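You operate a simulated robot arm through the tools that you are given. There is no shell and no other tool.

Carry out the task below with a simulated robot arm. There is one attempt and no reset: what you move stays moved.

## Task
Wipe the oily blank with the yellow rag, measure it on the desk gauge and save the reading.
Fine: put the rag back; press save once; leave the blank under the probe; don't press zero; leave the limit dial as it is. What is to be rubbed or washed off counts as gone when no trace of it is left.
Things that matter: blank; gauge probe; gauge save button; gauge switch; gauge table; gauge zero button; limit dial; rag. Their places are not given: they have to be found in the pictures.

Only the result counts: the job must be done as asked and must still hold three seconds after the hand-in. Knocking over, shifting, dropping, spilling or breaking anything else fails it.

## Robot
A 6-joint arm with a two-finger parallel gripper, fixed in place. Base frame: the origin is at the foot of the arm, x ahead of it, y to its left, z up; the work surface is at about z = 76. Readings come in cm, rad, newtons and seconds.
With the tool pointing down near the work surface it reaches from about 26 to 68 cm from the base axis. Its first joint turns from -1.152 to 1.152 rad. Payload 2.9 kg.
The tool frame sits at the grasp point between the pads (the TCP): z along the fingers, y along the line on which they close. The tips reach 3 cm beyond it. The gripper opens to 11 cm. The fingers are 2 cm wide and 1 cm thick; the gripper's body (4.8 by 11.2 cm) begins 5.5 cm behind the TCP.
Orientation is told as [roll, pitch, yaw] about the base's x, y, z axes, in that order, counted from this pose: with the fingers straight down and closing along the base's y, the tool's x points along the base's -x, its y along +y and its z along -z.

## Interface
- The arm moves only by the tool jog_arm. Its argument "plan" is a list of rows, each a list of 3 entries, a list of its own where there are three numbers: the shift along the base's x, y, z in cm, then the turn, a rotation vector about the base's x, y, z in rad, then the opening in per cent of the stroke, from 0 (shut) to 100 (fully open). In form: [[[tx, ty, tz], [wx, wy, wz], grip], ...]. A call has 1 to 20 rows; each row shifts and turns the commanded pose from where the row before left it. Rows are played at 5 a second. More than 5 cm and 0.15 rad between two rows, or a gripper value outside its range, and nothing of the call is played. Where a pose cannot be reached the arm comes as near as it can. A force on the tool above 50 N (or 10 N above the force at the start of the call, whichever is more), or a blocked arm, ends the call early, and 0.2 s more pass. The fingers move at their own pace (about 10.8 cm/s each) and stop on an object; they squeeze with about 30 N. The grip force told is the motor's: it shows also when the fingers shut on nothing. Time passes only in rows, and 0.2 s behind the last, so rows that do not move let the fingers close. It gives the time, the measured TCP pose, the force on the tool (base axes), the opening and the grip force at its end, in the units of the frame above (readings bear some noise), with the torque about the TCP (base axes, N m) and any sound that the robot's microphone picked up.
- Cameras (640 x 400 px; columns grow to the right, rows downward): "scene" is fixed at [7.9, 42.93, 139.13]; the picture's right is [-0.75, -0.66, 0.00], its down [-0.33, 0.38, -0.87] and it looks along [0.57, -0.65, -0.50] (base axes); focal length 314 px, centre (320, 200). "wrist" rides on the gripper at [7.2, 1.7, -10.3] in the tool frame; the picture's right is [-0.23, 0.97, 0.00], its down [-0.76, -0.18, -0.62] and it looks along [-0.61, -0.14, 0.78] (tool axes); focal length 222 px, centre (320, 200).
- camera(camera): a new picture of that camera. The clock stands still meanwhile.
- probe_pixels(camera, pixels): there is no depth. For up to 12 entries [column, row, z] of the newest picture of that camera ("zoom" is the newest enlarged one), the place [x, y] in the base frame at which the ray of that pixel passes the height z, good to about 0.3 cm. The clock stands still meanwhile.
- inspect(camera, box): a new picture of the part [left, top, right, bottom] of that camera's present view, enlarged. The clock stands still meanwhile.
- finish_job(): hands the job in; it is judged then, once.

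Leave the gripper open and the arm clear of the work at the hand-in unless told otherwise.

The tools are called after ">>>" as name(argument=value, ...) on one line, values as JSON. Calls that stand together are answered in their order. jog_arm: Moves the arm, as the interface text tells. Its arguments: {"type":"object","properties":{"plan":{"type":"array","items":{"type":"array"}}},"required":["plan"]} The other tools are called the same way: camera (camera) takes a picture; probe_pixels (camera, pixels) gives the place at which the rays of pixels pass given heights; inspect (camera, box) takes an enlarged picture of a part of a camera's view; finish_job () hands the job in.

At the start:

```text
t: 0.0
tool_pos: [40.5, -29.11, 115.65]
tool_rot: [0.001, -0.002, 0.001]
force: [0.7, 0.5, -0.1]
ft_torque: [0.02, -0.02, 0.02]
grip_width: 10.99
grip_force: 0.0
```

scene: 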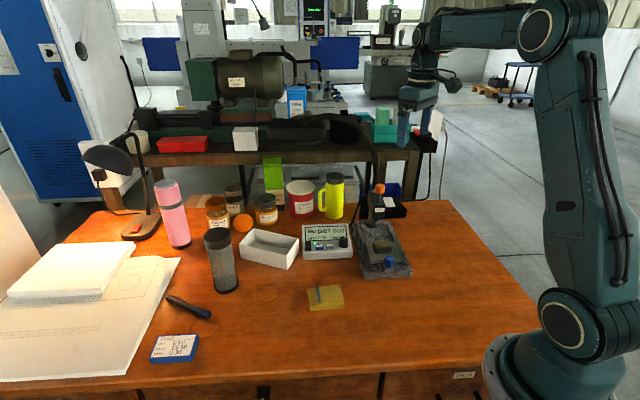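
wrist: 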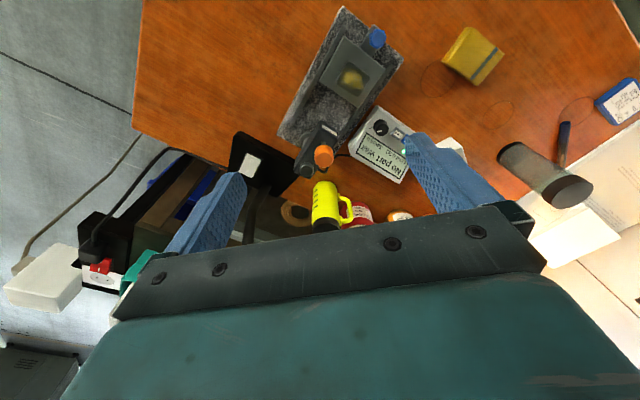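

I see the desk with a gauge (granite base, around scene pixel (383,245)), a control box with display (327,240), and a yellow rag (325,298). I'll enlarge these regions first.

>>> inspect(camera="scene", box=[290, 170, 430, 320])

>>> inspect(camera="wrist", box=[270, 0, 520, 200])

>>> inspect(camera="scene", box=[140, 160, 360, 370])

```text
2.67 times, centred on (360, 245) of scene
```

zoom: 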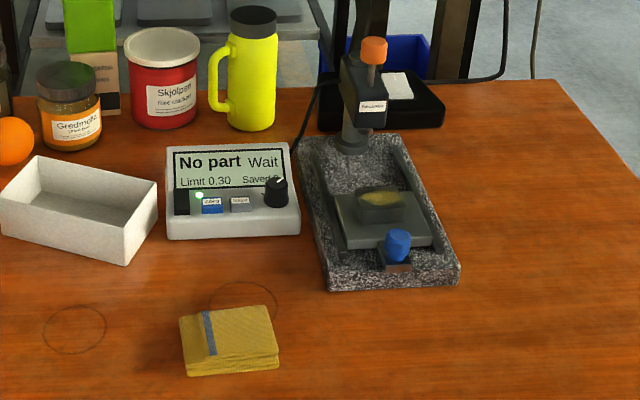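

```text
2.00 times, centred on (395, 100) of wrist
```

zoom: 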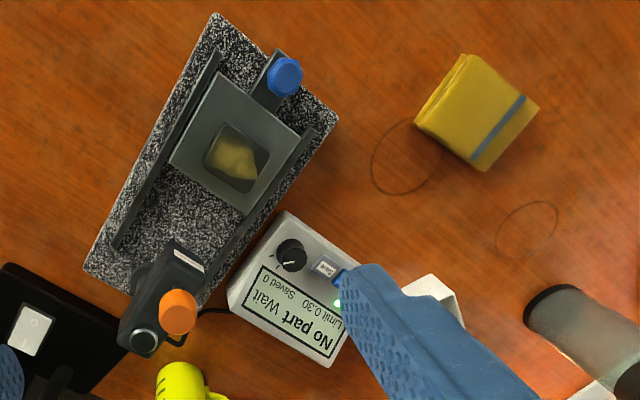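

```text
1.90 times, centred on (250, 265) of scene
```

zoom: 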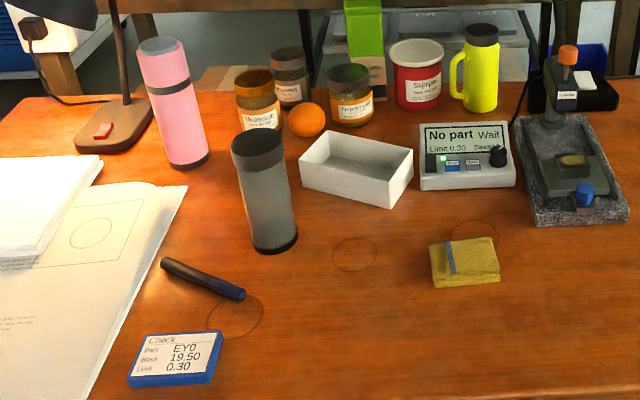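

The gauge box reads "No part / Wait / Limit 0.30 / Saved 0". The blank sits on a sliding table with a blue knob. I'll zoom in further on the box, the table and the probe.

>>> inspect(camera="scene", box=[298, 216, 362, 264])

>>> inspect(camera="scene", box=[350, 175, 414, 223])

>>> inspect(camera="scene", box=[350, 215, 420, 285])

>>> inspect(camera="wrist", box=[310, 10, 400, 110])

>>> inspect(camera="wrist", box=[280, 90, 420, 190])

>>> inspect(camera="scene", box=[140, 290, 220, 370])

```text
8.33 times, centred on (330, 240) of scene
```

zoom: 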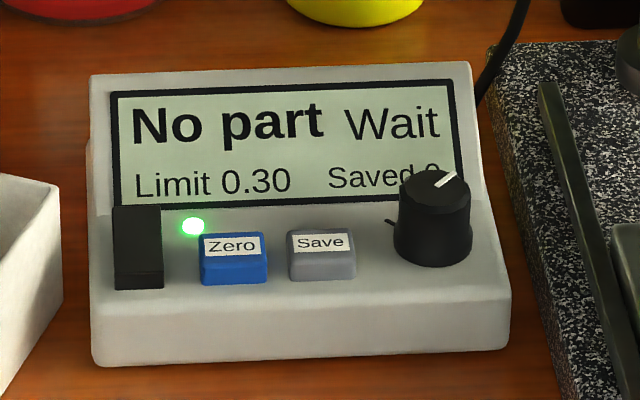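

```text
8.33 times, centred on (382, 199) of scene
```

zoom: 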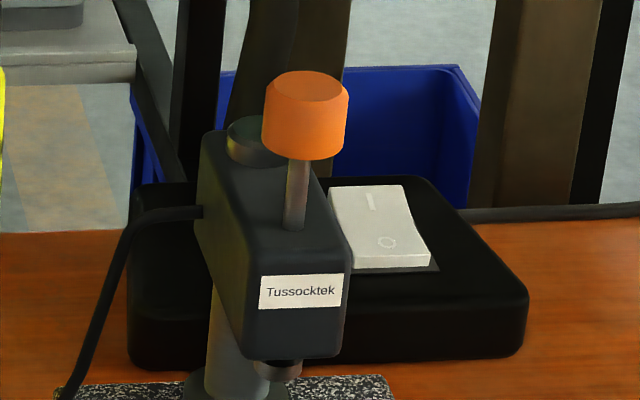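

```text
5.71 times, centred on (385, 250) of scene
```

zoom: 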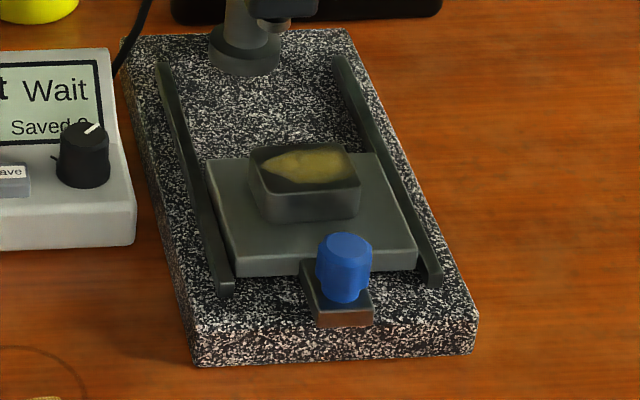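

```text
4.00 times, centred on (355, 60) of wrist
```

zoom: 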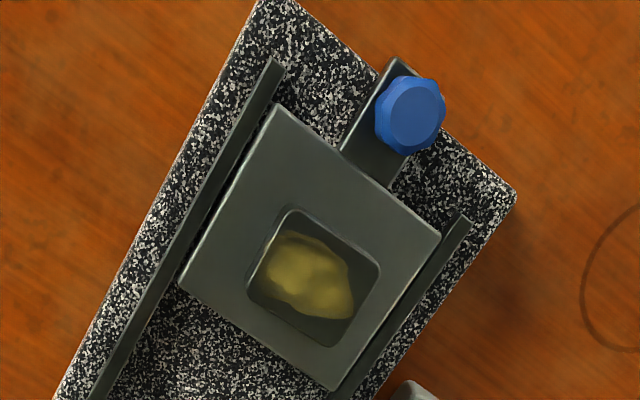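

```text
4.00 times, centred on (350, 140) of wrist
```

zoom: 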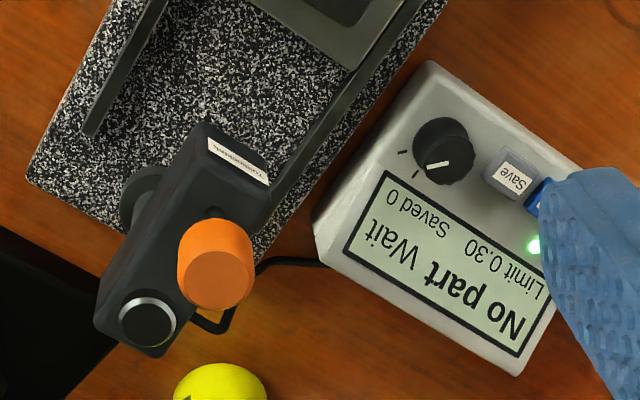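

```text
5.00 times, centred on (180, 330) of scene
```

zoom: 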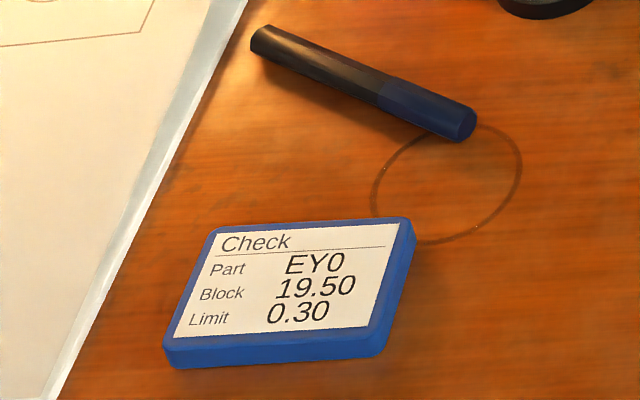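

Everything found: blank top centre near scene (382.4, 243.9) and wrist (353.8, 79.5), blue table knob, orange probe knob, rag. I'll triangulate these by probing both cameras at several heights.

>>> probe_pixels(camera="scene", pixels=[[382.4, 243.9, 78], [382.4, 243.9, 82], [382.4, 243.9, 86], [389.6, 257.5, 78], [389.6, 257.5, 82], [389.6, 257.5, 86], [382, 189, 86], [382, 189, 94], [382, 189, 102], [323, 298, 76], [323, 298, 78], [323, 298, 80]])

>>> probe_pixels(camera="wrist", pixels=[[353.8, 79.5, 78], [353.8, 79.5, 82], [353.8, 79.5, 86], [376.5, 38, 78], [376.5, 38, 82], [376.5, 38, 86], [323.5, 160, 86], [323.5, 160, 94], [323.5, 160, 102], [473, 54, 76], [473, 54, 78], [473, 54, 80]])

```text
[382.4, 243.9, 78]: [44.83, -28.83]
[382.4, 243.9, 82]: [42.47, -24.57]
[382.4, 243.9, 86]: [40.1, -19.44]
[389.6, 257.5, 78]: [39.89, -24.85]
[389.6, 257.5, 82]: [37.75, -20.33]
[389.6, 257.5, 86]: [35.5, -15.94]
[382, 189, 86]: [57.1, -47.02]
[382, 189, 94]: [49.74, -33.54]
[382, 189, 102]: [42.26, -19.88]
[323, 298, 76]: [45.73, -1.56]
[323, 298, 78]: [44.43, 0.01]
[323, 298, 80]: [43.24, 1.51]
```

```text
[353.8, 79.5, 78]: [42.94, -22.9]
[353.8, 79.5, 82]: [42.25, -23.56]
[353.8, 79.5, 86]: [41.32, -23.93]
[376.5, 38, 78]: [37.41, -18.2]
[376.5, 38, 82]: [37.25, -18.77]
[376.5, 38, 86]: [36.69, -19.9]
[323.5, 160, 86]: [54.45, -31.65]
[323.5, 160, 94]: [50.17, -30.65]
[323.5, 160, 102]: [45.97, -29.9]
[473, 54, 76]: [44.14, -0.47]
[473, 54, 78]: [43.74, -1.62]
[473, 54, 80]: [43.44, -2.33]
```

Estimated positions: blank top ≈ (42.2, -23.7, 82.5), blue knob ≈ (37.1, -19.2, 83), orange probe knob ≈ (48.7, -30.6, 95.5), rag ≈ (44.5, -0.9, 77). I'll move high over the rag for a closer look.

>>> jog_arm(plan=[[[0.5, 4, -2], [0, 0, 0], 100], [[0.5, 4, -2], [0, 0, 0], 100], [[0.5, 4, -2], [0, 0, 0], 100], [[0.5, 4, -2.5], [0, 0, 0], 100], [[0.5, 4, -2.5], [0, 0, 0], 100], [[0.5, 4, -2.5], [0, 0, 0], 100], [[0.5, 4, -2.5], [0, 0, 0], 100], [[0, 0, 0], [0, 0, 0], 100]])

>>> camera(camera="wrist")

>>> camera(camera="scene")

```text
t: 1.8
tool_pos: [43.94, -0.84, 100.02]
tool_rot: [0.0, -0.002, -0.001]
force: [-0.3, 0.3, -0.3]
ft_torque: [-0.06, 0.0, -0.04]
grip_width: 11.0
grip_force: 0.0
```

```text
taken
```

wrist: 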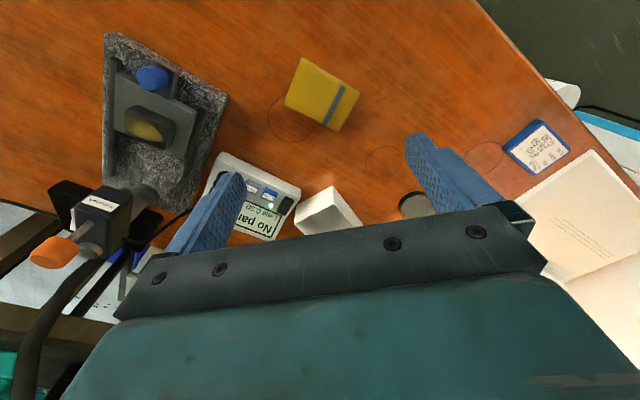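

```text
taken
```

scene: 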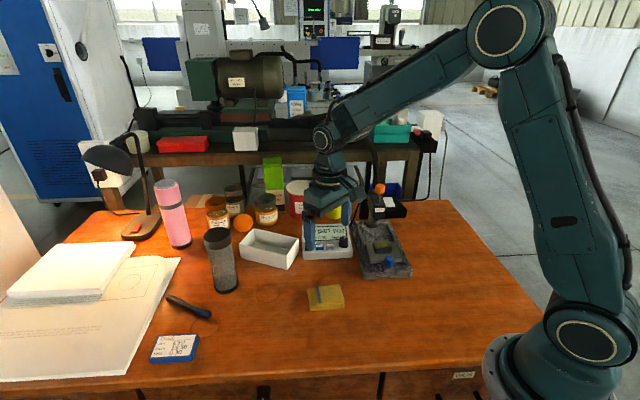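

The rag is at wrist pixels about (322, 93). I'll zoom into it and probe its corners.

>>> inspect(camera="wrist", box=[262, 45, 382, 145])

>>> inspect(camera="scene", box=[295, 270, 359, 325])

```text
4.00 times, centred on (322, 95) of wrist
```

zoom: 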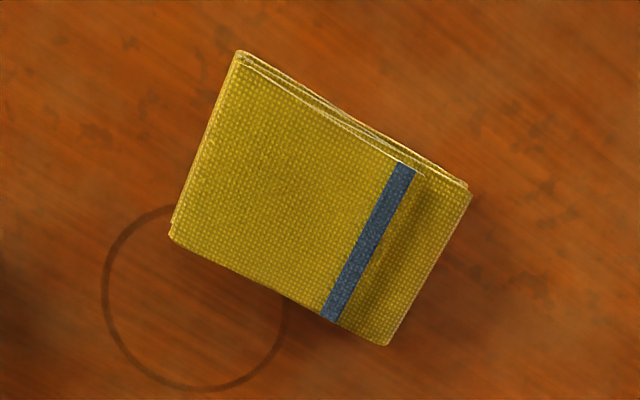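

```text
7.27 times, centred on (327, 298) of scene
```

zoom: 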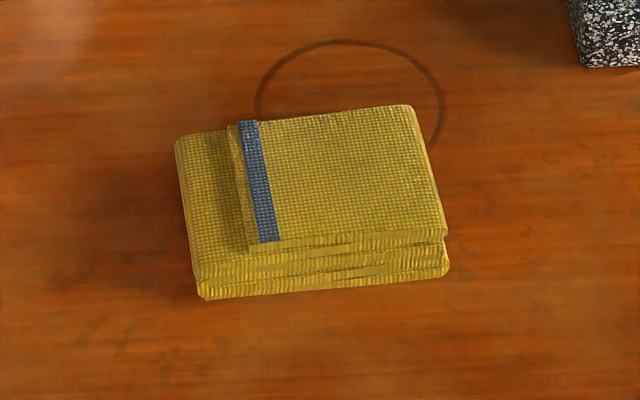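

Next I probe the rag's corners from the wrist picture at table height and rag-top height, and from the scene picture.

>>> probe_pixels(camera="wrist", pixels=[[301.5, 58, 76], [359.5, 92.5, 76], [339, 131.25, 78], [284.5, 104.5, 78], [301.5, 58, 78], [359.5, 92.5, 78], [364, 95, 76], [321, 97, 78]])

>>> probe_pixels(camera="scene", pixels=[[311.2, 311.5, 76], [343.8, 308, 76], [339.5, 285.0, 78], [307.5, 289.5, 77], [343.8, 302.8, 78], [311.5, 308, 77]])

```text
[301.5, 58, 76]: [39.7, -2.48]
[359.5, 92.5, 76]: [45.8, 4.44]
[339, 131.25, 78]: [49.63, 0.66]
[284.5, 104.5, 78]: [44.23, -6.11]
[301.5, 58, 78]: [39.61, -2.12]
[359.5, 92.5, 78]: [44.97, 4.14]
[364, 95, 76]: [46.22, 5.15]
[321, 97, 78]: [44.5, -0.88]
```

```text
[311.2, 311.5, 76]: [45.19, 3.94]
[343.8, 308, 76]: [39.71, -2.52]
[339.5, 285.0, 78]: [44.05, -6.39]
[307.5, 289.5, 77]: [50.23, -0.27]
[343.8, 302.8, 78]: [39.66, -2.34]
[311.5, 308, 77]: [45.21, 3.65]
```

The rag's corners come out as (39.7,-2.4), (45.3,4.1), (49.9,0.3), (44.2,-6.2): about 8.7 × 5.9 cm, centre (44.8,-1.1), short side along about -40.5°. I'll turn the gripper by +0.864 rad so it closes on the short side and go down to z ≈ 86 for a check.

>>> jog_arm(plan=[[[0.14, -0.04, -2.3], [0, 0, 0.144], 100], [[0.14, -0.04, -2.3], [0, 0, 0.144], 100], [[0.14, -0.04, -2.3], [0, 0, 0.144], 100], [[0.14, -0.04, -2.3], [0, 0, 0.144], 100], [[0.14, -0.04, -2.3], [0, 0, 0.144], 100], [[0.12, -0.04, -2.5], [0, 0, 0.144], 100], [[0, 0, 0], [0, 0, 0], 100]])

>>> camera(camera="wrist")

>>> inspect(camera="scene", box=[270, 220, 380, 330])

```text
t: 3.4
tool_pos: [44.85, -1.35, 85.68]
tool_rot: [0.0, -0.001, 0.865]
force: [0.1, -0.9, -0.2]
ft_torque: [-0.05, 0.0, -0.01]
grip_width: 11.0
grip_force: 0.0
```

```text
taken
```

wrist: 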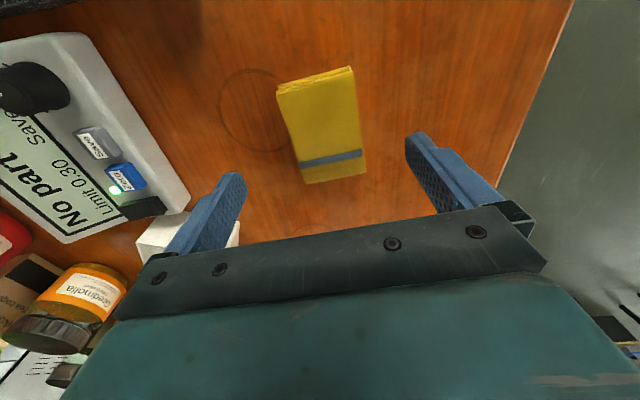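

```text
3.64 times, centred on (325, 275) of scene
```

zoom: 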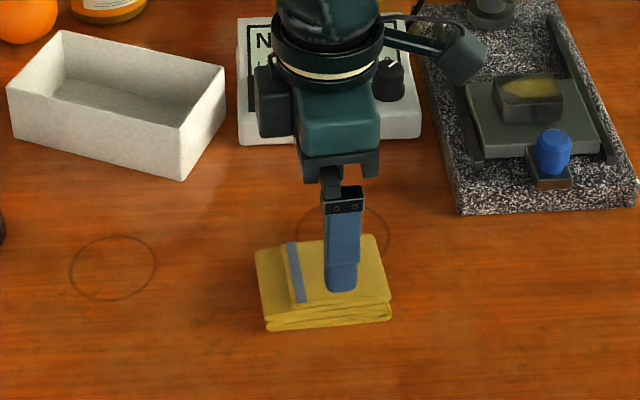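

The gripper is over the rag. I'll probe the rag's corners again from this closer view to check centre and angle.

>>> probe_pixels(camera="wrist", pixels=[[278, 88, 77], [352, 68, 77], [366, 172, 76.8], [304, 183, 76.8], [278, 88, 76], [352, 68, 76], [366, 172, 76], [304, 183, 76]])

>>> inspect(camera="wrist", box=[250, 50, 390, 200])

```text
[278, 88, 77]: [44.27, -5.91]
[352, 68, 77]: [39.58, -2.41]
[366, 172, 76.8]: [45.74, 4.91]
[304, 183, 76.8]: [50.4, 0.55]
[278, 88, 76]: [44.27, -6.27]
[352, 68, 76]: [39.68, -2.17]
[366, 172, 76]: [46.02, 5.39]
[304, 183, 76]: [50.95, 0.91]
```

```text
2.67 times, centred on (320, 125) of wrist
```

zoom: 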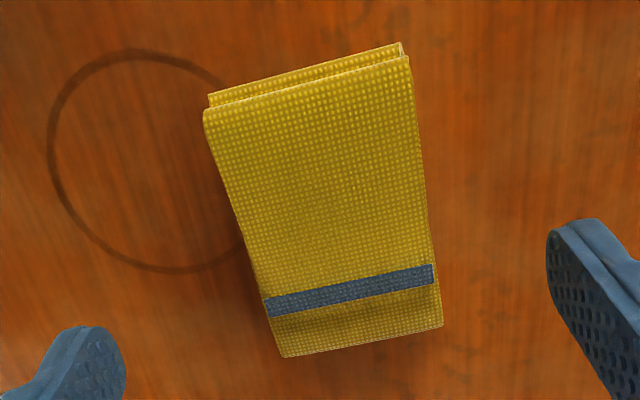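

Refined rag centre is about (44.95, -0.85). I'll shift there, descend so the tips are about 0.45 cm above the desk (TCP z ≈ 79.45), then close.

>>> jog_arm(plan=[[[0.1, 0.45, -2], [0, 0, 0], 100], [[0, 0, -2], [0, 0, 0], 100], [[0, 0, -1], [0, 0, 0], 100], [[0, 0, -0.6], [0, 0, 0], 100], [[0, 0, -0.6], [0, 0, 0], 100], [[0, 0, 0], [0, 0, 0], 100]])

>>> inspect(camera="scene", box=[270, 230, 380, 330])

>>> camera(camera="wrist")

```text
t: 4.8
tool_pos: [44.95, -0.97, 79.54]
tool_rot: [0.0, -0.001, 0.865]
force: [0.2, 0.6, 0.6]
ft_torque: [0.02, -0.01, -0.01]
grip_width: 10.98
grip_force: 0.1
```

```text
4.00 times, centred on (325, 280) of scene
```

zoom: 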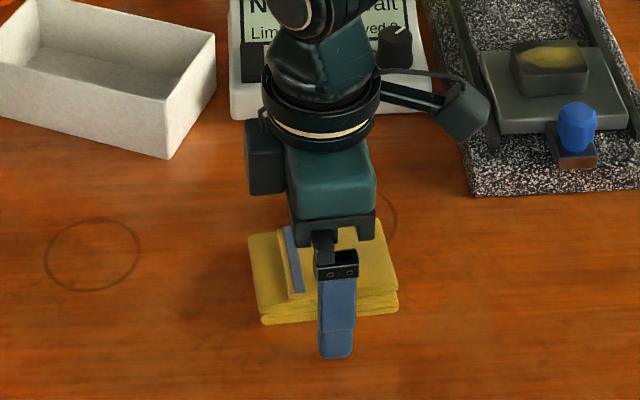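

```text
taken
```

wrist: 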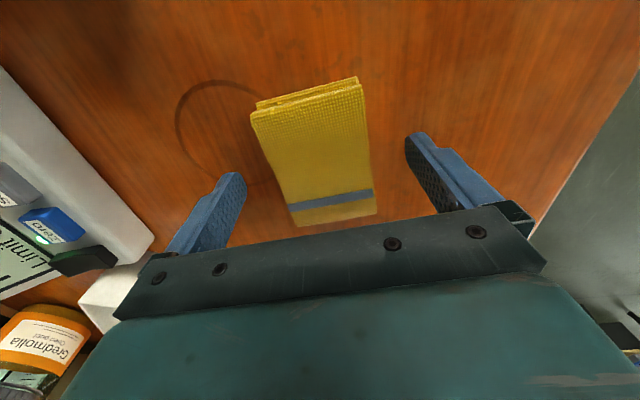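

The fingers straddle the rag on both short sides with no contact. Now I close in place.

>>> jog_arm(plan=[[[0, 0, 0], [0, 0, 0], 40], [[0, 0, 0], [0, 0, 0], 20], [[0, 0, 0], [0, 0, 0], 0], [[0, 0, 0], [0, 0, 0], 0], [[0, 0, 0], [0, 0, 0], 0]])

>>> inspect(camera="scene", box=[270, 230, 380, 330])

>>> camera(camera="wrist")

```text
t: 6.0
tool_pos: [44.97, -0.88, 79.38]
tool_rot: [0.0, -0.002, 0.865]
force: [-0.5, -0.3, 0.2]
ft_torque: [-0.04, 0.03, -0.03]
grip_width: 5.9
grip_force: 30.8
```

```text
4.00 times, centred on (325, 280) of scene
```

zoom: 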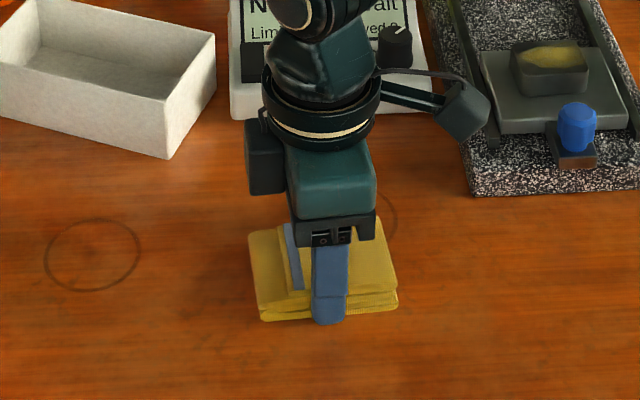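

```text
taken
```

wrist: 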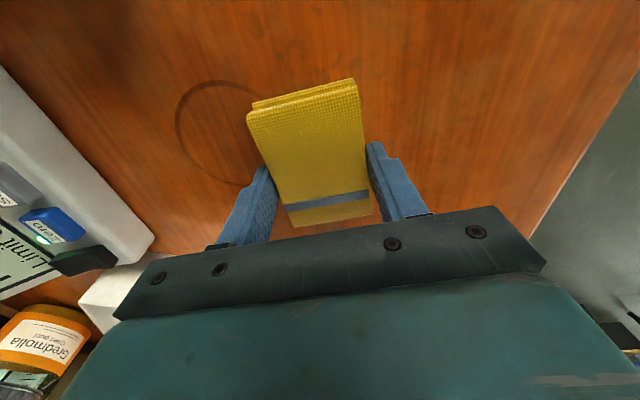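

The grip holds at 5.9 cm with 30.8 N. I lift the rag 10 cm and check it.

>>> jog_arm(plan=[[[0, 0, 1.5], [0, 0, 0], 0], [[0, 0, 2.5], [0, 0, 0], 0], [[0, 0, 3], [0, 0, 0], 0], [[0, 0, 3], [0, 0, 0], 0], [[0, 0, 0], [0, 0, 0], 0]])

>>> inspect(camera="scene", box=[270, 190, 420, 330])

>>> camera(camera="wrist")

```text
t: 7.2
tool_pos: [44.84, -1.02, 89.43]
tool_rot: [-0.001, 0.001, 0.863]
force: [-0.2, -0.4, -0.7]
ft_torque: [-0.02, -0.02, 0.03]
grip_width: 5.88
grip_force: 30.2
```

```text
2.86 times, centred on (345, 260) of scene
```

zoom: 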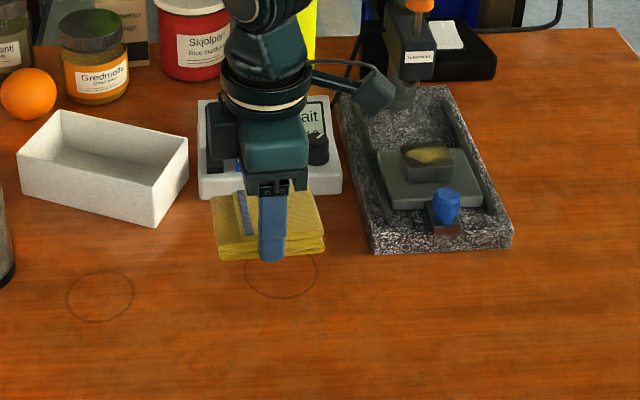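

```text
taken
```

wrist: 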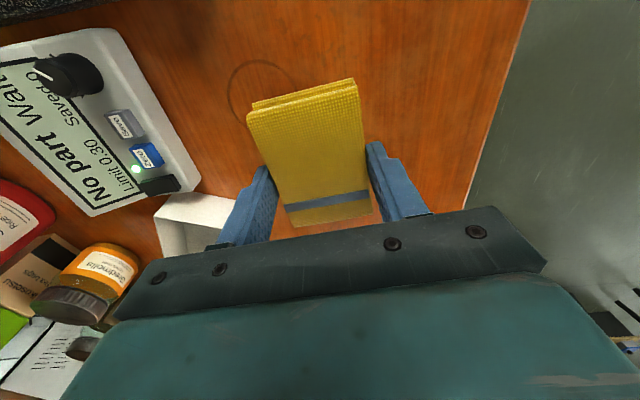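

The rag is held firmly with its bottom about 3.4 cm below the TCP. I'll move to the left of the blank at z ≈ 95, so the wrist camera can see the blank past the rag.

>>> jog_arm(plan=[[[0, -0.5, 3], [0, 0, 0], 0], [[0.2, -2.5, 2.5], [0, 0, 0], 0], [[0.5, -4, 0], [0, 0, 0], 0], [[0.6, -4, 0], [0, 0, 0], 0], [[0.6, -4, 0], [0, 0, 0], 0], [[0.6, -1.6, 0], [0, 0, 0], 0], [[0, 0, 0], [0, 0, 0], 0]])

>>> camera(camera="wrist")

>>> camera(camera="scene")

```text
t: 8.8
tool_pos: [47.36, -17.47, 94.59]
tool_rot: [0.0, 0.0, 0.864]
force: [-0.2, 0.4, 0.3]
ft_torque: [0.0, 0.03, -0.02]
grip_width: 5.87
grip_force: 30.2
```

```text
taken
```

wrist: 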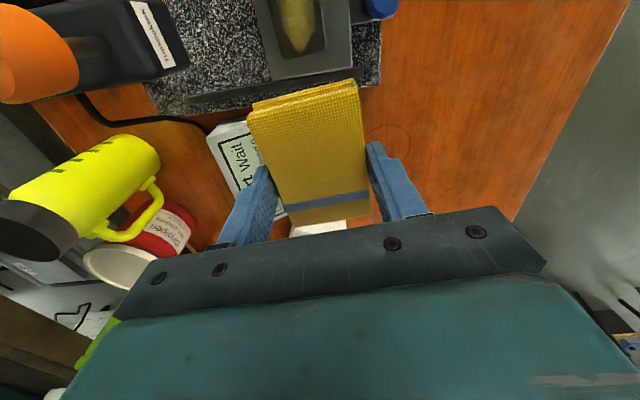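

```text
taken
```

scene: 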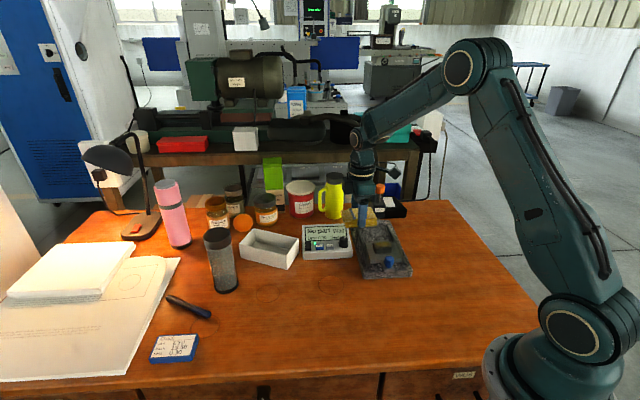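

The blank shows at the top edge of the wrist view (about (298, 22)). I'll shift 3 cm toward it so the whole blank is in view above the rag.

>>> jog_arm(plan=[[[-1.3, -1.5, 1], [0, 0, 0], 0], [[-1.0, -1.2, 0.5], [0, 0, 0], 0], [[0, 0, 0], [0, 0, 0], 0]])

>>> camera(camera="wrist")

>>> inspect(camera="wrist", box=[220, 0, 420, 110])

>>> inspect(camera="scene", box=[345, 180, 425, 285])

```text
t: 9.6
tool_pos: [45.14, -20.12, 96.56]
tool_rot: [0.0, 0.001, 0.864]
force: [0.0, 0.4, -0.7]
ft_torque: [0.01, 0.02, -0.02]
grip_width: 5.86
grip_force: 30.1
```

```text
taken
```

wrist: 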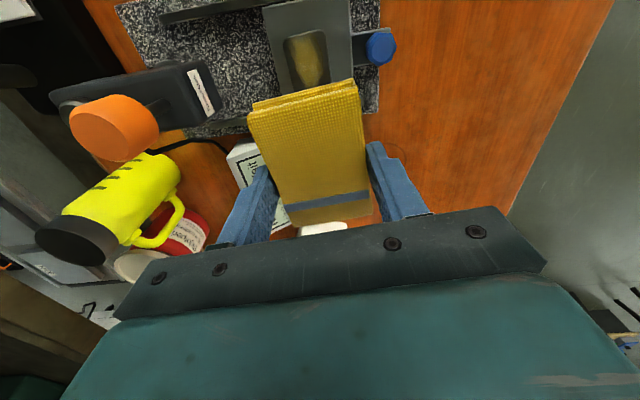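

```text
3.20 times, centred on (320, 55) of wrist
```

zoom: 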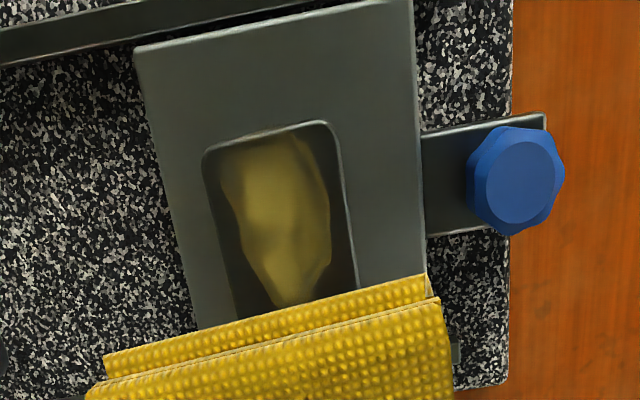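

```text
3.81 times, centred on (385, 232) of scene
```

zoom: 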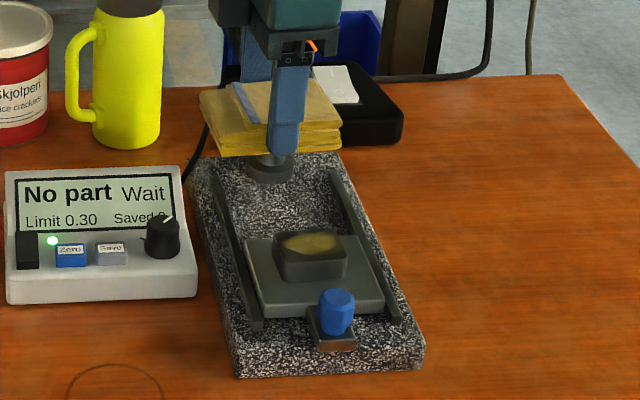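

Now I can see the blank: its top corners are at wrist (284, 39.4) and (324.7, 30.6), matching scene (390.2, 240.1) and (392.6, 247.7). I'll probe these at several heights to fix the blank's top height.

>>> probe_pixels(camera="wrist", pixels=[[284, 39.4, 80], [284, 39.4, 82], [284, 39.4, 84], [324.7, 30.6, 80], [324.7, 30.6, 82], [324.7, 30.6, 84], [331.6, 83.1, 82], [295, 91.9, 82], [380, 47, 82], [380, 47, 84], [203, 92, 88], [203, 92, 92]])

>>> probe_pixels(camera="scene", pixels=[[390.2, 240.1, 80], [390.2, 240.1, 82], [390.2, 240.1, 84], [392.6, 247.7, 80], [392.6, 247.7, 82], [392.6, 247.7, 84], [373.5, 249, 82], [375, 242, 82], [388.5, 309.8, 82], [389, 309, 84]])

```text
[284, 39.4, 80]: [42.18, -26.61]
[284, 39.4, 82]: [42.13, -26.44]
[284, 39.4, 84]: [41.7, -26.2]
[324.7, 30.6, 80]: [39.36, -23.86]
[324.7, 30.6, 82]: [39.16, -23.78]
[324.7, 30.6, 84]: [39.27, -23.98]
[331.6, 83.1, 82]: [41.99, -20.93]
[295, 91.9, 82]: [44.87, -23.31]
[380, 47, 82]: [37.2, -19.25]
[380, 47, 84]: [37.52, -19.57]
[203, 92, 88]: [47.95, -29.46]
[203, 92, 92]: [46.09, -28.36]
```

```text
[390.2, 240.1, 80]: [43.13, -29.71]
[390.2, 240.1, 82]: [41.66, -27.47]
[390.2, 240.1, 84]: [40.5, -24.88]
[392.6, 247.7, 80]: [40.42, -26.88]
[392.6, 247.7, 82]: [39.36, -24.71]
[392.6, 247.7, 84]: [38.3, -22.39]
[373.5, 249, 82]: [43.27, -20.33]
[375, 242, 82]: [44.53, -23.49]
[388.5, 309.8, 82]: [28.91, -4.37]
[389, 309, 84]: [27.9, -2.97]
```

The blank's top is at z ≈ 82.7, centre ≈ (42.0, -23.7), about 3.9 cm square, aligned with the gauge axis. I'll go over it and down to TCP z ≈ 87.2 (rag bottom about 1 cm above the blank).

>>> jog_arm(plan=[[[-1.6, -1.8, -1], [0, 0, 0], 0], [[-1.52, -1.7, -1], [0, 0, 0], 0], [[0, 0, -2.5], [0, 0, 0], 0], [[0, 0, -2.5], [0, 0, 0], 0], [[0, 0, -1.5], [0, 0, 0], 0], [[0, 0, -0.75], [0, 0, 0], 0], [[0, 0, 0], [0, 0, 0], 0]])

>>> inspect(camera="scene", box=[345, 180, 425, 285])

>>> camera(camera="wrist")

```text
t: 11.2
tool_pos: [42.05, -23.53, 87.21]
tool_rot: [0.001, 0.0, 0.864]
force: [-0.5, -0.2, -1.6]
ft_torque: [0.03, 0.03, -0.01]
grip_width: 5.88
grip_force: 29.9
```

```text
3.81 times, centred on (385, 232) of scene
```

zoom: 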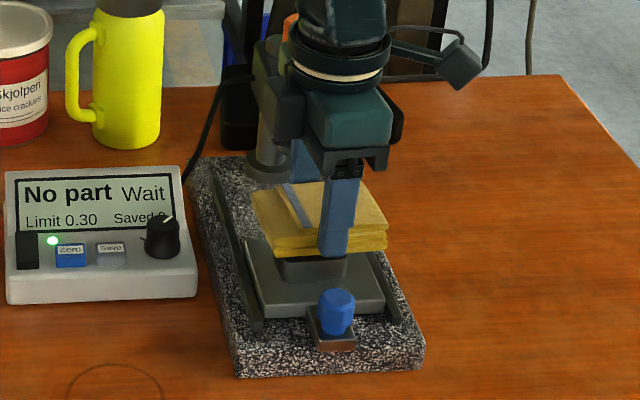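

```text
taken
```

wrist: 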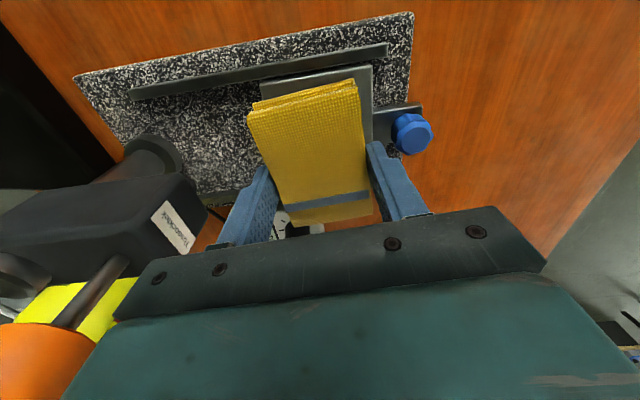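

About 1 cm of gap remains and the probe column is clear. I'll lower gently to find contact, reading the force.

>>> jog_arm(plan=[[[0, 0, -0.4], [0, 0, 0], 0], [[0, 0, -0.3], [0, 0, 0], 0], [[0, 0, -0.15], [0, 0, 0], 0], [[0, 0, 0], [0, 0, 0], 0]])

```text
t: 12.2
tool_pos: [42.13, -23.65, 86.36]
tool_rot: [0.0, 0.0, 0.863]
force: [0.9, 0.5, -1.0]
ft_torque: [0.01, -0.01, -0.01]
grip_width: 5.9
grip_force: 29.9
```

No contact yet at TCP z = 86.36. Going down in 1 mm steps.

>>> jog_arm(plan=[[[0, 0, -0.1], [0, 0, 0], 0], [[0, 0, -0.1], [0, 0, 0], 0], [[0, 0, 0], [0, 0, 0], 0]])

```text
t: 13.0
tool_pos: [42.04, -23.7, 86.08]
tool_rot: [0.0, -0.001, 0.865]
force: [0.0, 0.1, -0.3]
ft_torque: [-0.01, -0.03, 0.01]
grip_width: 5.88
grip_force: 30.4
```

Still no contact at 86.1; I continue with 1 mm steps.

>>> jog_arm(plan=[[[0, 0, -0.1], [0, 0, 0], 0], [[0, 0, -0.1], [0, 0, 0], 0], [[0, 0, 0], [0, 0, 0], 0]])

>>> inspect(camera="scene", box=[365, 225, 409, 270])

```text
t: 13.8
tool_pos: [42.02, -23.65, 85.85]
tool_rot: [-0.002, 0.0, 0.863]
force: [-0.8, 0.3, 0.3]
ft_torque: [-0.02, 0.0, 0.02]
grip_width: 5.86
grip_force: 29.6
```

```text
8.89 times, centred on (387, 248) of scene
```

zoom: 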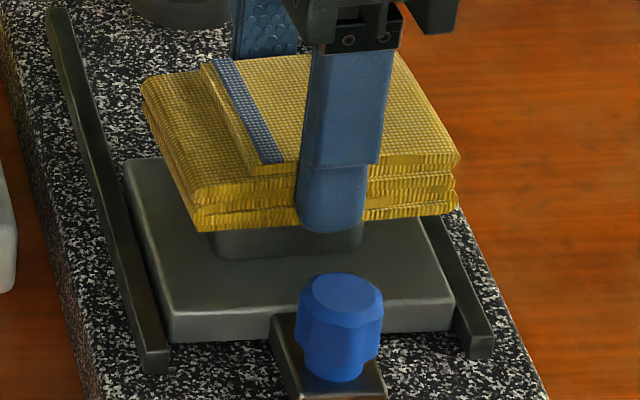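

No force yet; the rag seems to be just above the blank. I continue lowering in 1 mm steps.

>>> jog_arm(plan=[[[0, 0, -0.1], [0, 0, 0], 0], [[0, 0, -0.1], [0, 0, 0], 0], [[0, 0, 0], [0, 0, 0], 0]])

```text
t: 14.6
tool_pos: [42.11, -23.72, 85.73]
tool_rot: [-0.001, -0.001, 0.864]
force: [-2.0, 2.0, 13.9]
ft_torque: [0.07, 0.15, 0.0]
grip_width: 5.89
grip_force: 30.4
```

Contact with about 14 N. I ease off half a millimetre and make a small trial stroke of ±0.6 cm across the gauge axis, where the table cannot slide.

>>> jog_arm(plan=[[[0, 0, 0.05], [0, 0, 0], 0], [[0.2, 0.23, 0], [0, 0, 0], 0], [[0.2, 0.23, 0], [0, 0, 0], 0], [[0, 0, 0], [0, 0, 0], 0]])

>>> inspect(camera="scene", box=[365, 225, 409, 270])

```text
t: 15.6
tool_pos: [42.52, -23.28, 85.9]
tool_rot: [-0.001, 0.001, 0.863]
force: [-4.1, -4.8, 11.7]
ft_torque: [-0.17, 0.12, 0.0]
grip_width: 5.88
grip_force: 30.3
```

```text
8.89 times, centred on (387, 248) of scene
```

zoom: 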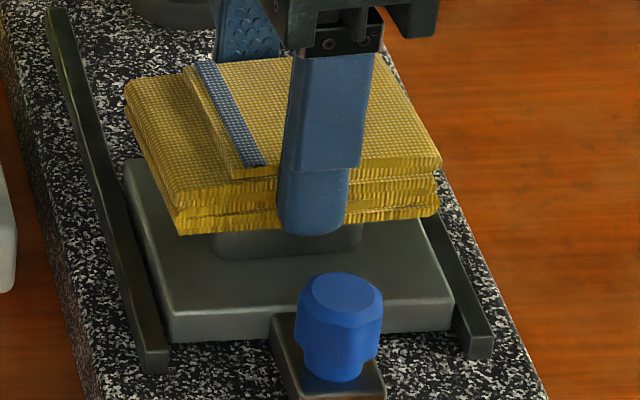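

The blank stayed put while the rag slid over it (friction about 6 N under 12 N of pressure). I'll do a series of back-and-forth strokes across the blank.

>>> jog_arm(plan=[[[-0.39, -0.45, 0], [0, 0, 0], 0], [[-0.39, -0.45, 0], [0, 0, 0], 0], [[-0.39, -0.45, 0], [0, 0, 0], 0], [[0.39, 0.45, 0], [0, 0, 0], 0], [[0.39, 0.45, 0], [0, 0, 0], 0], [[0.39, 0.45, 0], [0, 0, 0], 0], [[0.39, 0.45, 0], [0, 0, 0], 0], [[-0.39, -0.45, 0], [0, 0, 0], 0], [[-0.39, -0.45, 0], [0, 0, 0], 0], [[-0.39, -0.45, 0], [0, 0, 0], 0], [[-0.39, -0.45, 0], [0, 0, 0], 0], [[0.39, 0.45, 0], [0, 0, 0], 0], [[0.39, 0.45, 0], [0, 0, 0], 0], [[0.39, 0.45, 0], [0, 0, 0], 0], [[0.39, 0.45, 0], [0, 0, 0], 0], [[-0.4, -0.46, 0], [0, 0, 0], 0], [[-0.39, -0.45, 0], [0, 0, 0], 0], [[0, 0, 0], [0, 0, 0], 0]])

>>> inspect(camera="scene", box=[365, 225, 409, 270])

```text
t: 19.4
tool_pos: [41.93, -23.65, 85.89]
tool_rot: [-0.001, 0.001, 0.864]
force: [0.1, -1.0, 0.1]
ft_torque: [-0.01, 0.01, -0.01]
grip_width: 5.9
grip_force: 30.1
```

```text
8.89 times, centred on (387, 248) of scene
```

zoom: 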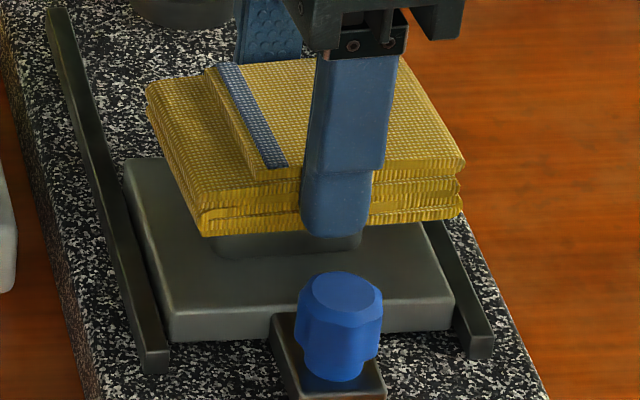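

The force has dropped to zero, so the rag may have settled a little in the grip. I'll lift up and aside to see what oil is left.

>>> jog_arm(plan=[[[0, 0, 2], [0, 0, 0], 0], [[0, 0, 4], [0, 0, 0], 0], [[1.2, 1.4, 2], [0, 0, 0], 0], [[1.95, 2.1, 2.5], [0, 0, 0], 0], [[0, 0, 0], [0, 0, 0], 0]])

>>> inspect(camera="scene", box=[365, 225, 409, 270])

>>> inspect(camera="wrist", box=[220, 0, 420, 110])

```text
t: 20.6
tool_pos: [45.02, -19.99, 96.28]
tool_rot: [-0.001, 0.0, 0.865]
force: [-0.1, -0.1, -1.0]
ft_torque: [0.0, -0.01, -0.01]
grip_width: 5.9
grip_force: 30.0
```

```text
8.89 times, centred on (387, 248) of scene
```

zoom: 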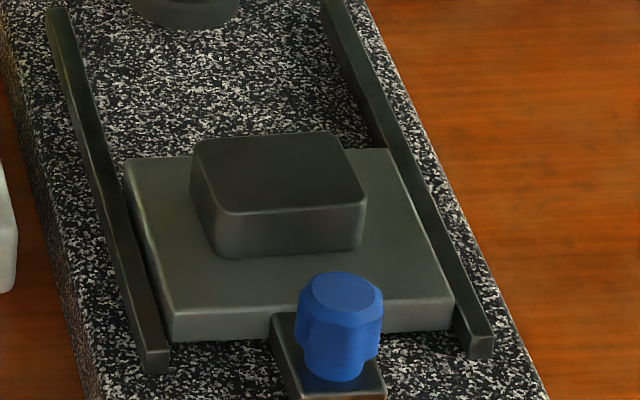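

```text
3.20 times, centred on (320, 55) of wrist
```

zoom: 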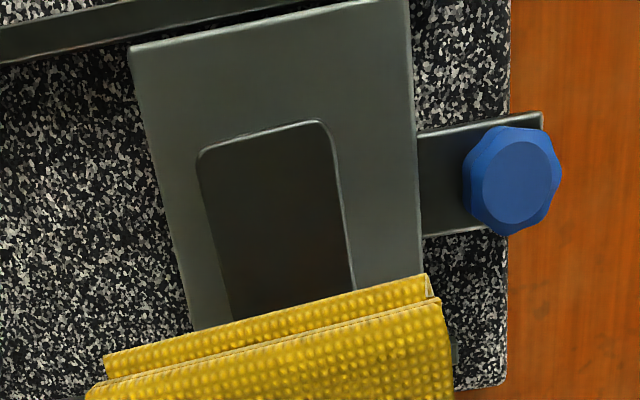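

The oil appears fully gone from the visible top. I'll enlarge further to look for any trace before returning the rag.

>>> inspect(camera="scene", box=[370, 236, 394, 258])

>>> inspect(camera="scene", box=[345, 180, 425, 285])

>>> camera(camera="wrist")

```text
16.00 times, centred on (382, 247) of scene
```

zoom: 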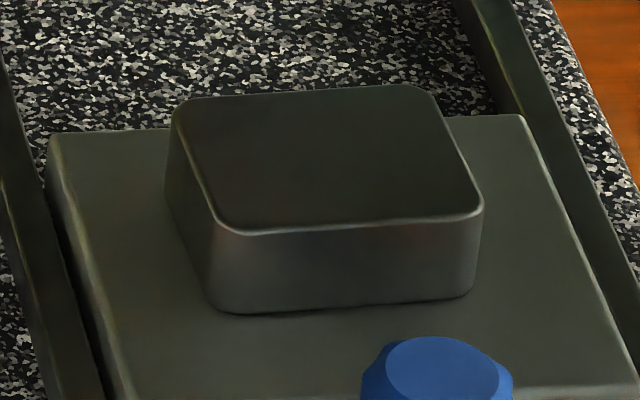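

```text
3.81 times, centred on (385, 232) of scene
```

zoom: 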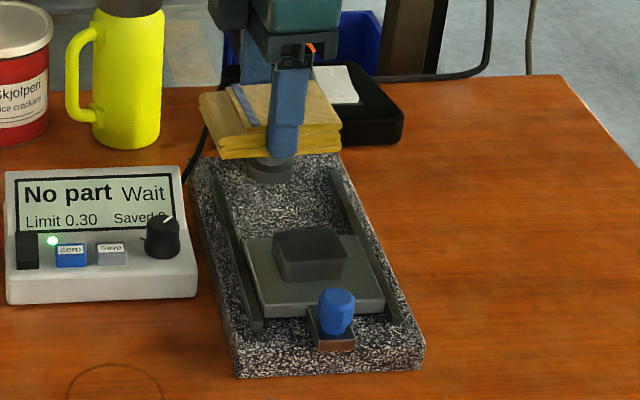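

```text
taken
```

wrist: 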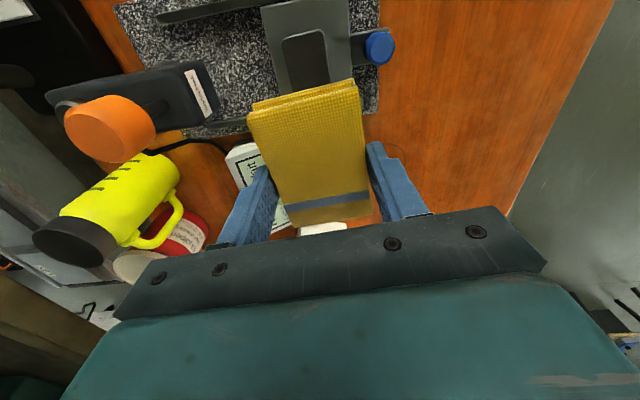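

No trace is visible even at 16×. Since contact faded during the last strokes, I'll do one more short wipe for safety: back over the blank, lowering gently.

>>> jog_arm(plan=[[[-1.95, -2.1, -2.5], [0, 0, 0], 0], [[-1.2, -1.4, -2], [0, 0, 0], 0], [[0, 0, -3.5], [0, 0, 0], 0], [[0, 0, -1.5], [0, 0, 0], 0], [[0, 0, -0.7], [0, 0, 0], 0], [[0, 0, -0.2], [0, 0, 0], 0], [[0, 0, -0.1], [0, 0, 0], 0], [[0, 0, -0.1], [0, 0, 0], 0], [[0, 0, 0], [0, 0, 0], 0]])

```text
t: 22.6
tool_pos: [42.13, -23.48, 85.89]
tool_rot: [-0.001, 0.0, 0.864]
force: [-1.1, 3.7, 13.3]
ft_torque: [0.11, 0.11, 0.02]
grip_width: 5.85
grip_force: 30.7
```

Contact is back with 13 N. A second set of strokes.

>>> jog_arm(plan=[[[0.39, 0.45, 0], [0, 0, 0], 0], [[0.39, 0.45, 0], [0, 0, 0], 0], [[-0.39, -0.45, 0], [0, 0, 0], 0], [[-0.39, -0.45, 0], [0, 0, 0], 0], [[-0.39, -0.45, 0], [0, 0, 0], 0], [[-0.39, -0.45, 0], [0, 0, 0], 0], [[0.39, 0.45, 0], [0, 0, 0], 0], [[0.39, 0.45, 0], [0, 0, 0], 0], [[0.39, 0.45, 0], [0, 0, 0], 0], [[0.39, 0.45, 0], [0, 0, 0], 0], [[-0.39, -0.45, 0], [0, 0, 0], 0], [[-0.39, -0.45, 0], [0, 0, 0], 0], [[0, 0, 0], [0, 0, 0], 0]])

>>> inspect(camera="scene", box=[365, 225, 409, 270])

```text
t: 25.4
tool_pos: [42.04, -23.67, 85.82]
tool_rot: [0.0, 0.0, 0.867]
force: [8.2, 11.4, 28.1]
ft_torque: [0.36, -0.23, -0.04]
grip_width: 5.88
grip_force: 29.9
```

```text
8.89 times, centred on (387, 248) of scene
```

zoom: 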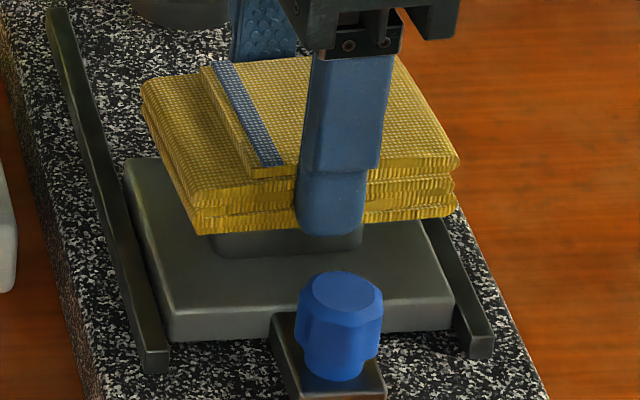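

Wiping done. Now I lift straight up and carry the rag back to its original spot (44.92, -0.90), checking the blank once clear.

>>> jog_arm(plan=[[[0, 0, 2], [0, 0, 0], 0], [[0, 0, 4], [0, 0, 0], 0], [[0, 0, 3.4], [0, 0, 0], 0], [[0.58, 4.5, 0], [0, 0, 0], 0], [[0.58, 4.5, 0], [0, 0, 0], 0], [[0.58, 4.6, 0], [0, 0, 0], 0], [[0.58, 4.6, 0], [0, 0, 0], 0], [[0.6, 4.6, 0], [0, 0, 0], 0], [[0, 0, 0], [0, 0, 0], 0]])

>>> inspect(camera="scene", box=[370, 236, 394, 258])

>>> camera(camera="scene")

>>> camera(camera="wrist")

```text
t: 27.4
tool_pos: [44.99, -0.76, 95.11]
tool_rot: [0.001, 0.0, 0.865]
force: [-0.1, -0.4, -0.9]
ft_torque: [-0.02, 0.01, 0.03]
grip_width: 5.9
grip_force: 29.4
```

```text
16.00 times, centred on (382, 247) of scene
```

zoom: 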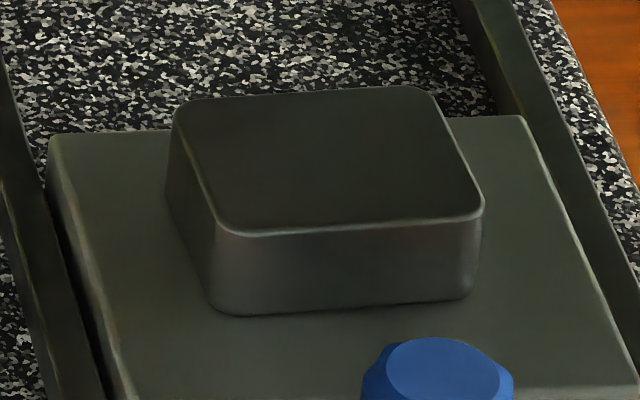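

```text
taken
```

scene: 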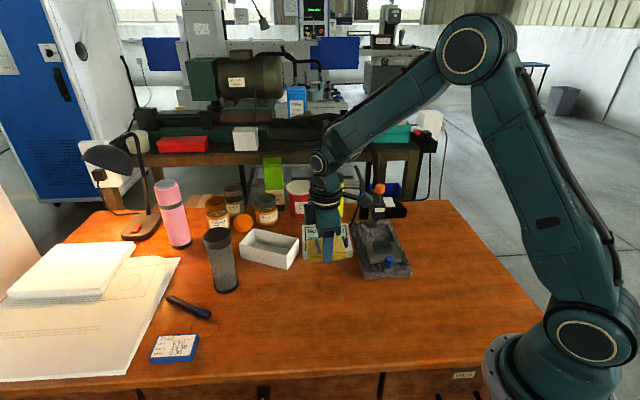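

```text
taken
```

wrist: 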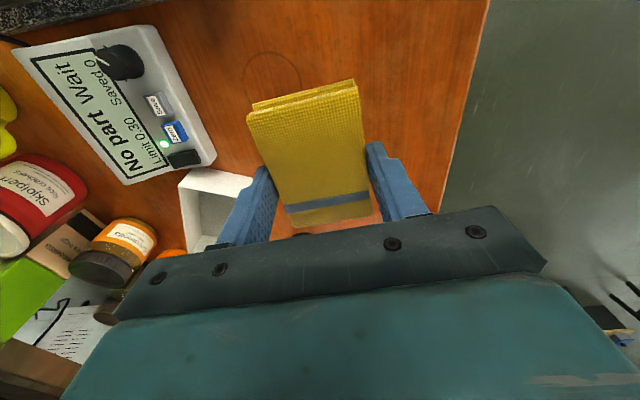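

The blank is clean and still in place. Now I lower the rag to just above the desk at its old spot.

>>> jog_arm(plan=[[[0, 0, -4], [0, 0, 0], 0], [[0, 0, -4], [0, 0, 0], 0], [[0, 0, -4], [0, 0, 0], 0], [[0, 0, -2], [0, 0, 0], 0], [[0, 0, -1], [0, 0, 0], 0], [[0, 0, -0.4], [0, 0, 0], 0], [[0, 0, 0], [0, 0, 0], 0]])

>>> inspect(camera="scene", box=[270, 230, 380, 330])

```text
t: 29.0
tool_pos: [45.01, -1.04, 79.61]
tool_rot: [0.001, -0.001, 0.864]
force: [-0.6, -0.8, -0.5]
ft_torque: [0.02, 0.01, -0.01]
grip_width: 5.89
grip_force: 29.8
```

```text
4.00 times, centred on (325, 280) of scene
```

zoom: 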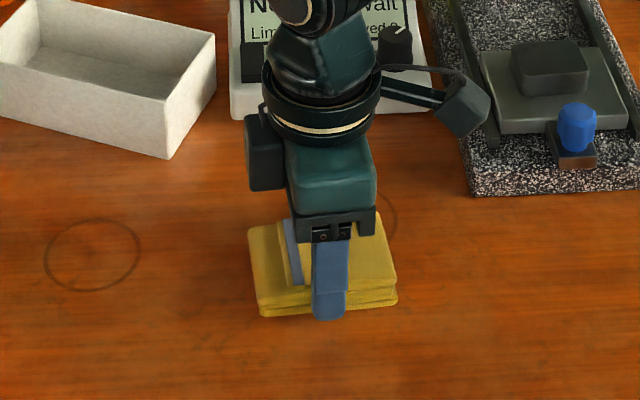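

No contact yet. I lower in 1 mm steps until the rag touches the desk.

>>> jog_arm(plan=[[[0, 0, -0.1], [0, 0, 0], 0], [[0, 0, -0.08], [0, 0, 0], 0], [[0, 0, 0], [0, 0, 0], 0]])

```text
t: 29.8
tool_pos: [44.88, -1.04, 79.53]
tool_rot: [0.001, -0.002, 0.864]
force: [-0.2, -0.4, -0.7]
ft_torque: [0.0, -0.02, 0.01]
grip_width: 5.87
grip_force: 30.2
```

Still no contact at 79.42 commanded; two more small steps.

>>> jog_arm(plan=[[[0, 0, -0.07], [0, 0, 0], 0], [[0, 0, -0.05], [0, 0, 0], 0], [[0, 0, 0], [0, 0, 0], 0]])

```text
t: 30.6
tool_pos: [44.96, -0.86, 79.34]
tool_rot: [0.0, -0.001, 0.865]
force: [0.0, -0.3, 0.0]
ft_torque: [0.01, -0.01, 0.0]
grip_width: 5.87
grip_force: 30.4
```

Still free at 79.3, so the rag sits slightly higher in the grip than before. Two more small steps.

>>> jog_arm(plan=[[[0, 0, -0.06], [0, 0, 0], 0], [[0, 0, -0.06], [0, 0, 0], 0], [[0, 0, 0], [0, 0, 0], 0]])

>>> inspect(camera="scene", box=[295, 270, 359, 325])

```text
t: 31.4
tool_pos: [44.87, -0.95, 79.38]
tool_rot: [0.0, 0.0, 0.863]
force: [-7.6, 2.9, 20.2]
ft_torque: [0.01, 0.21, 0.0]
grip_width: 5.89
grip_force: 30.2
```

```text
7.27 times, centred on (327, 298) of scene
```

zoom: 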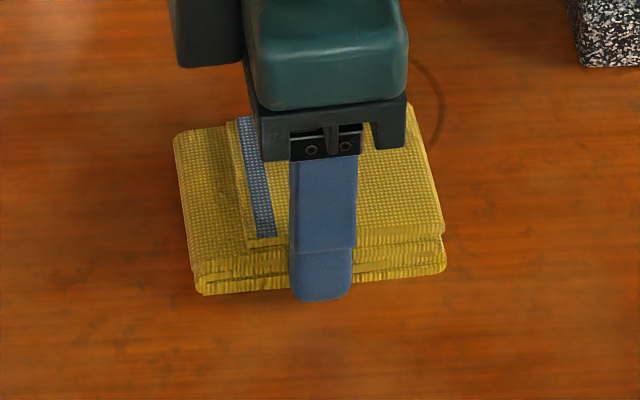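

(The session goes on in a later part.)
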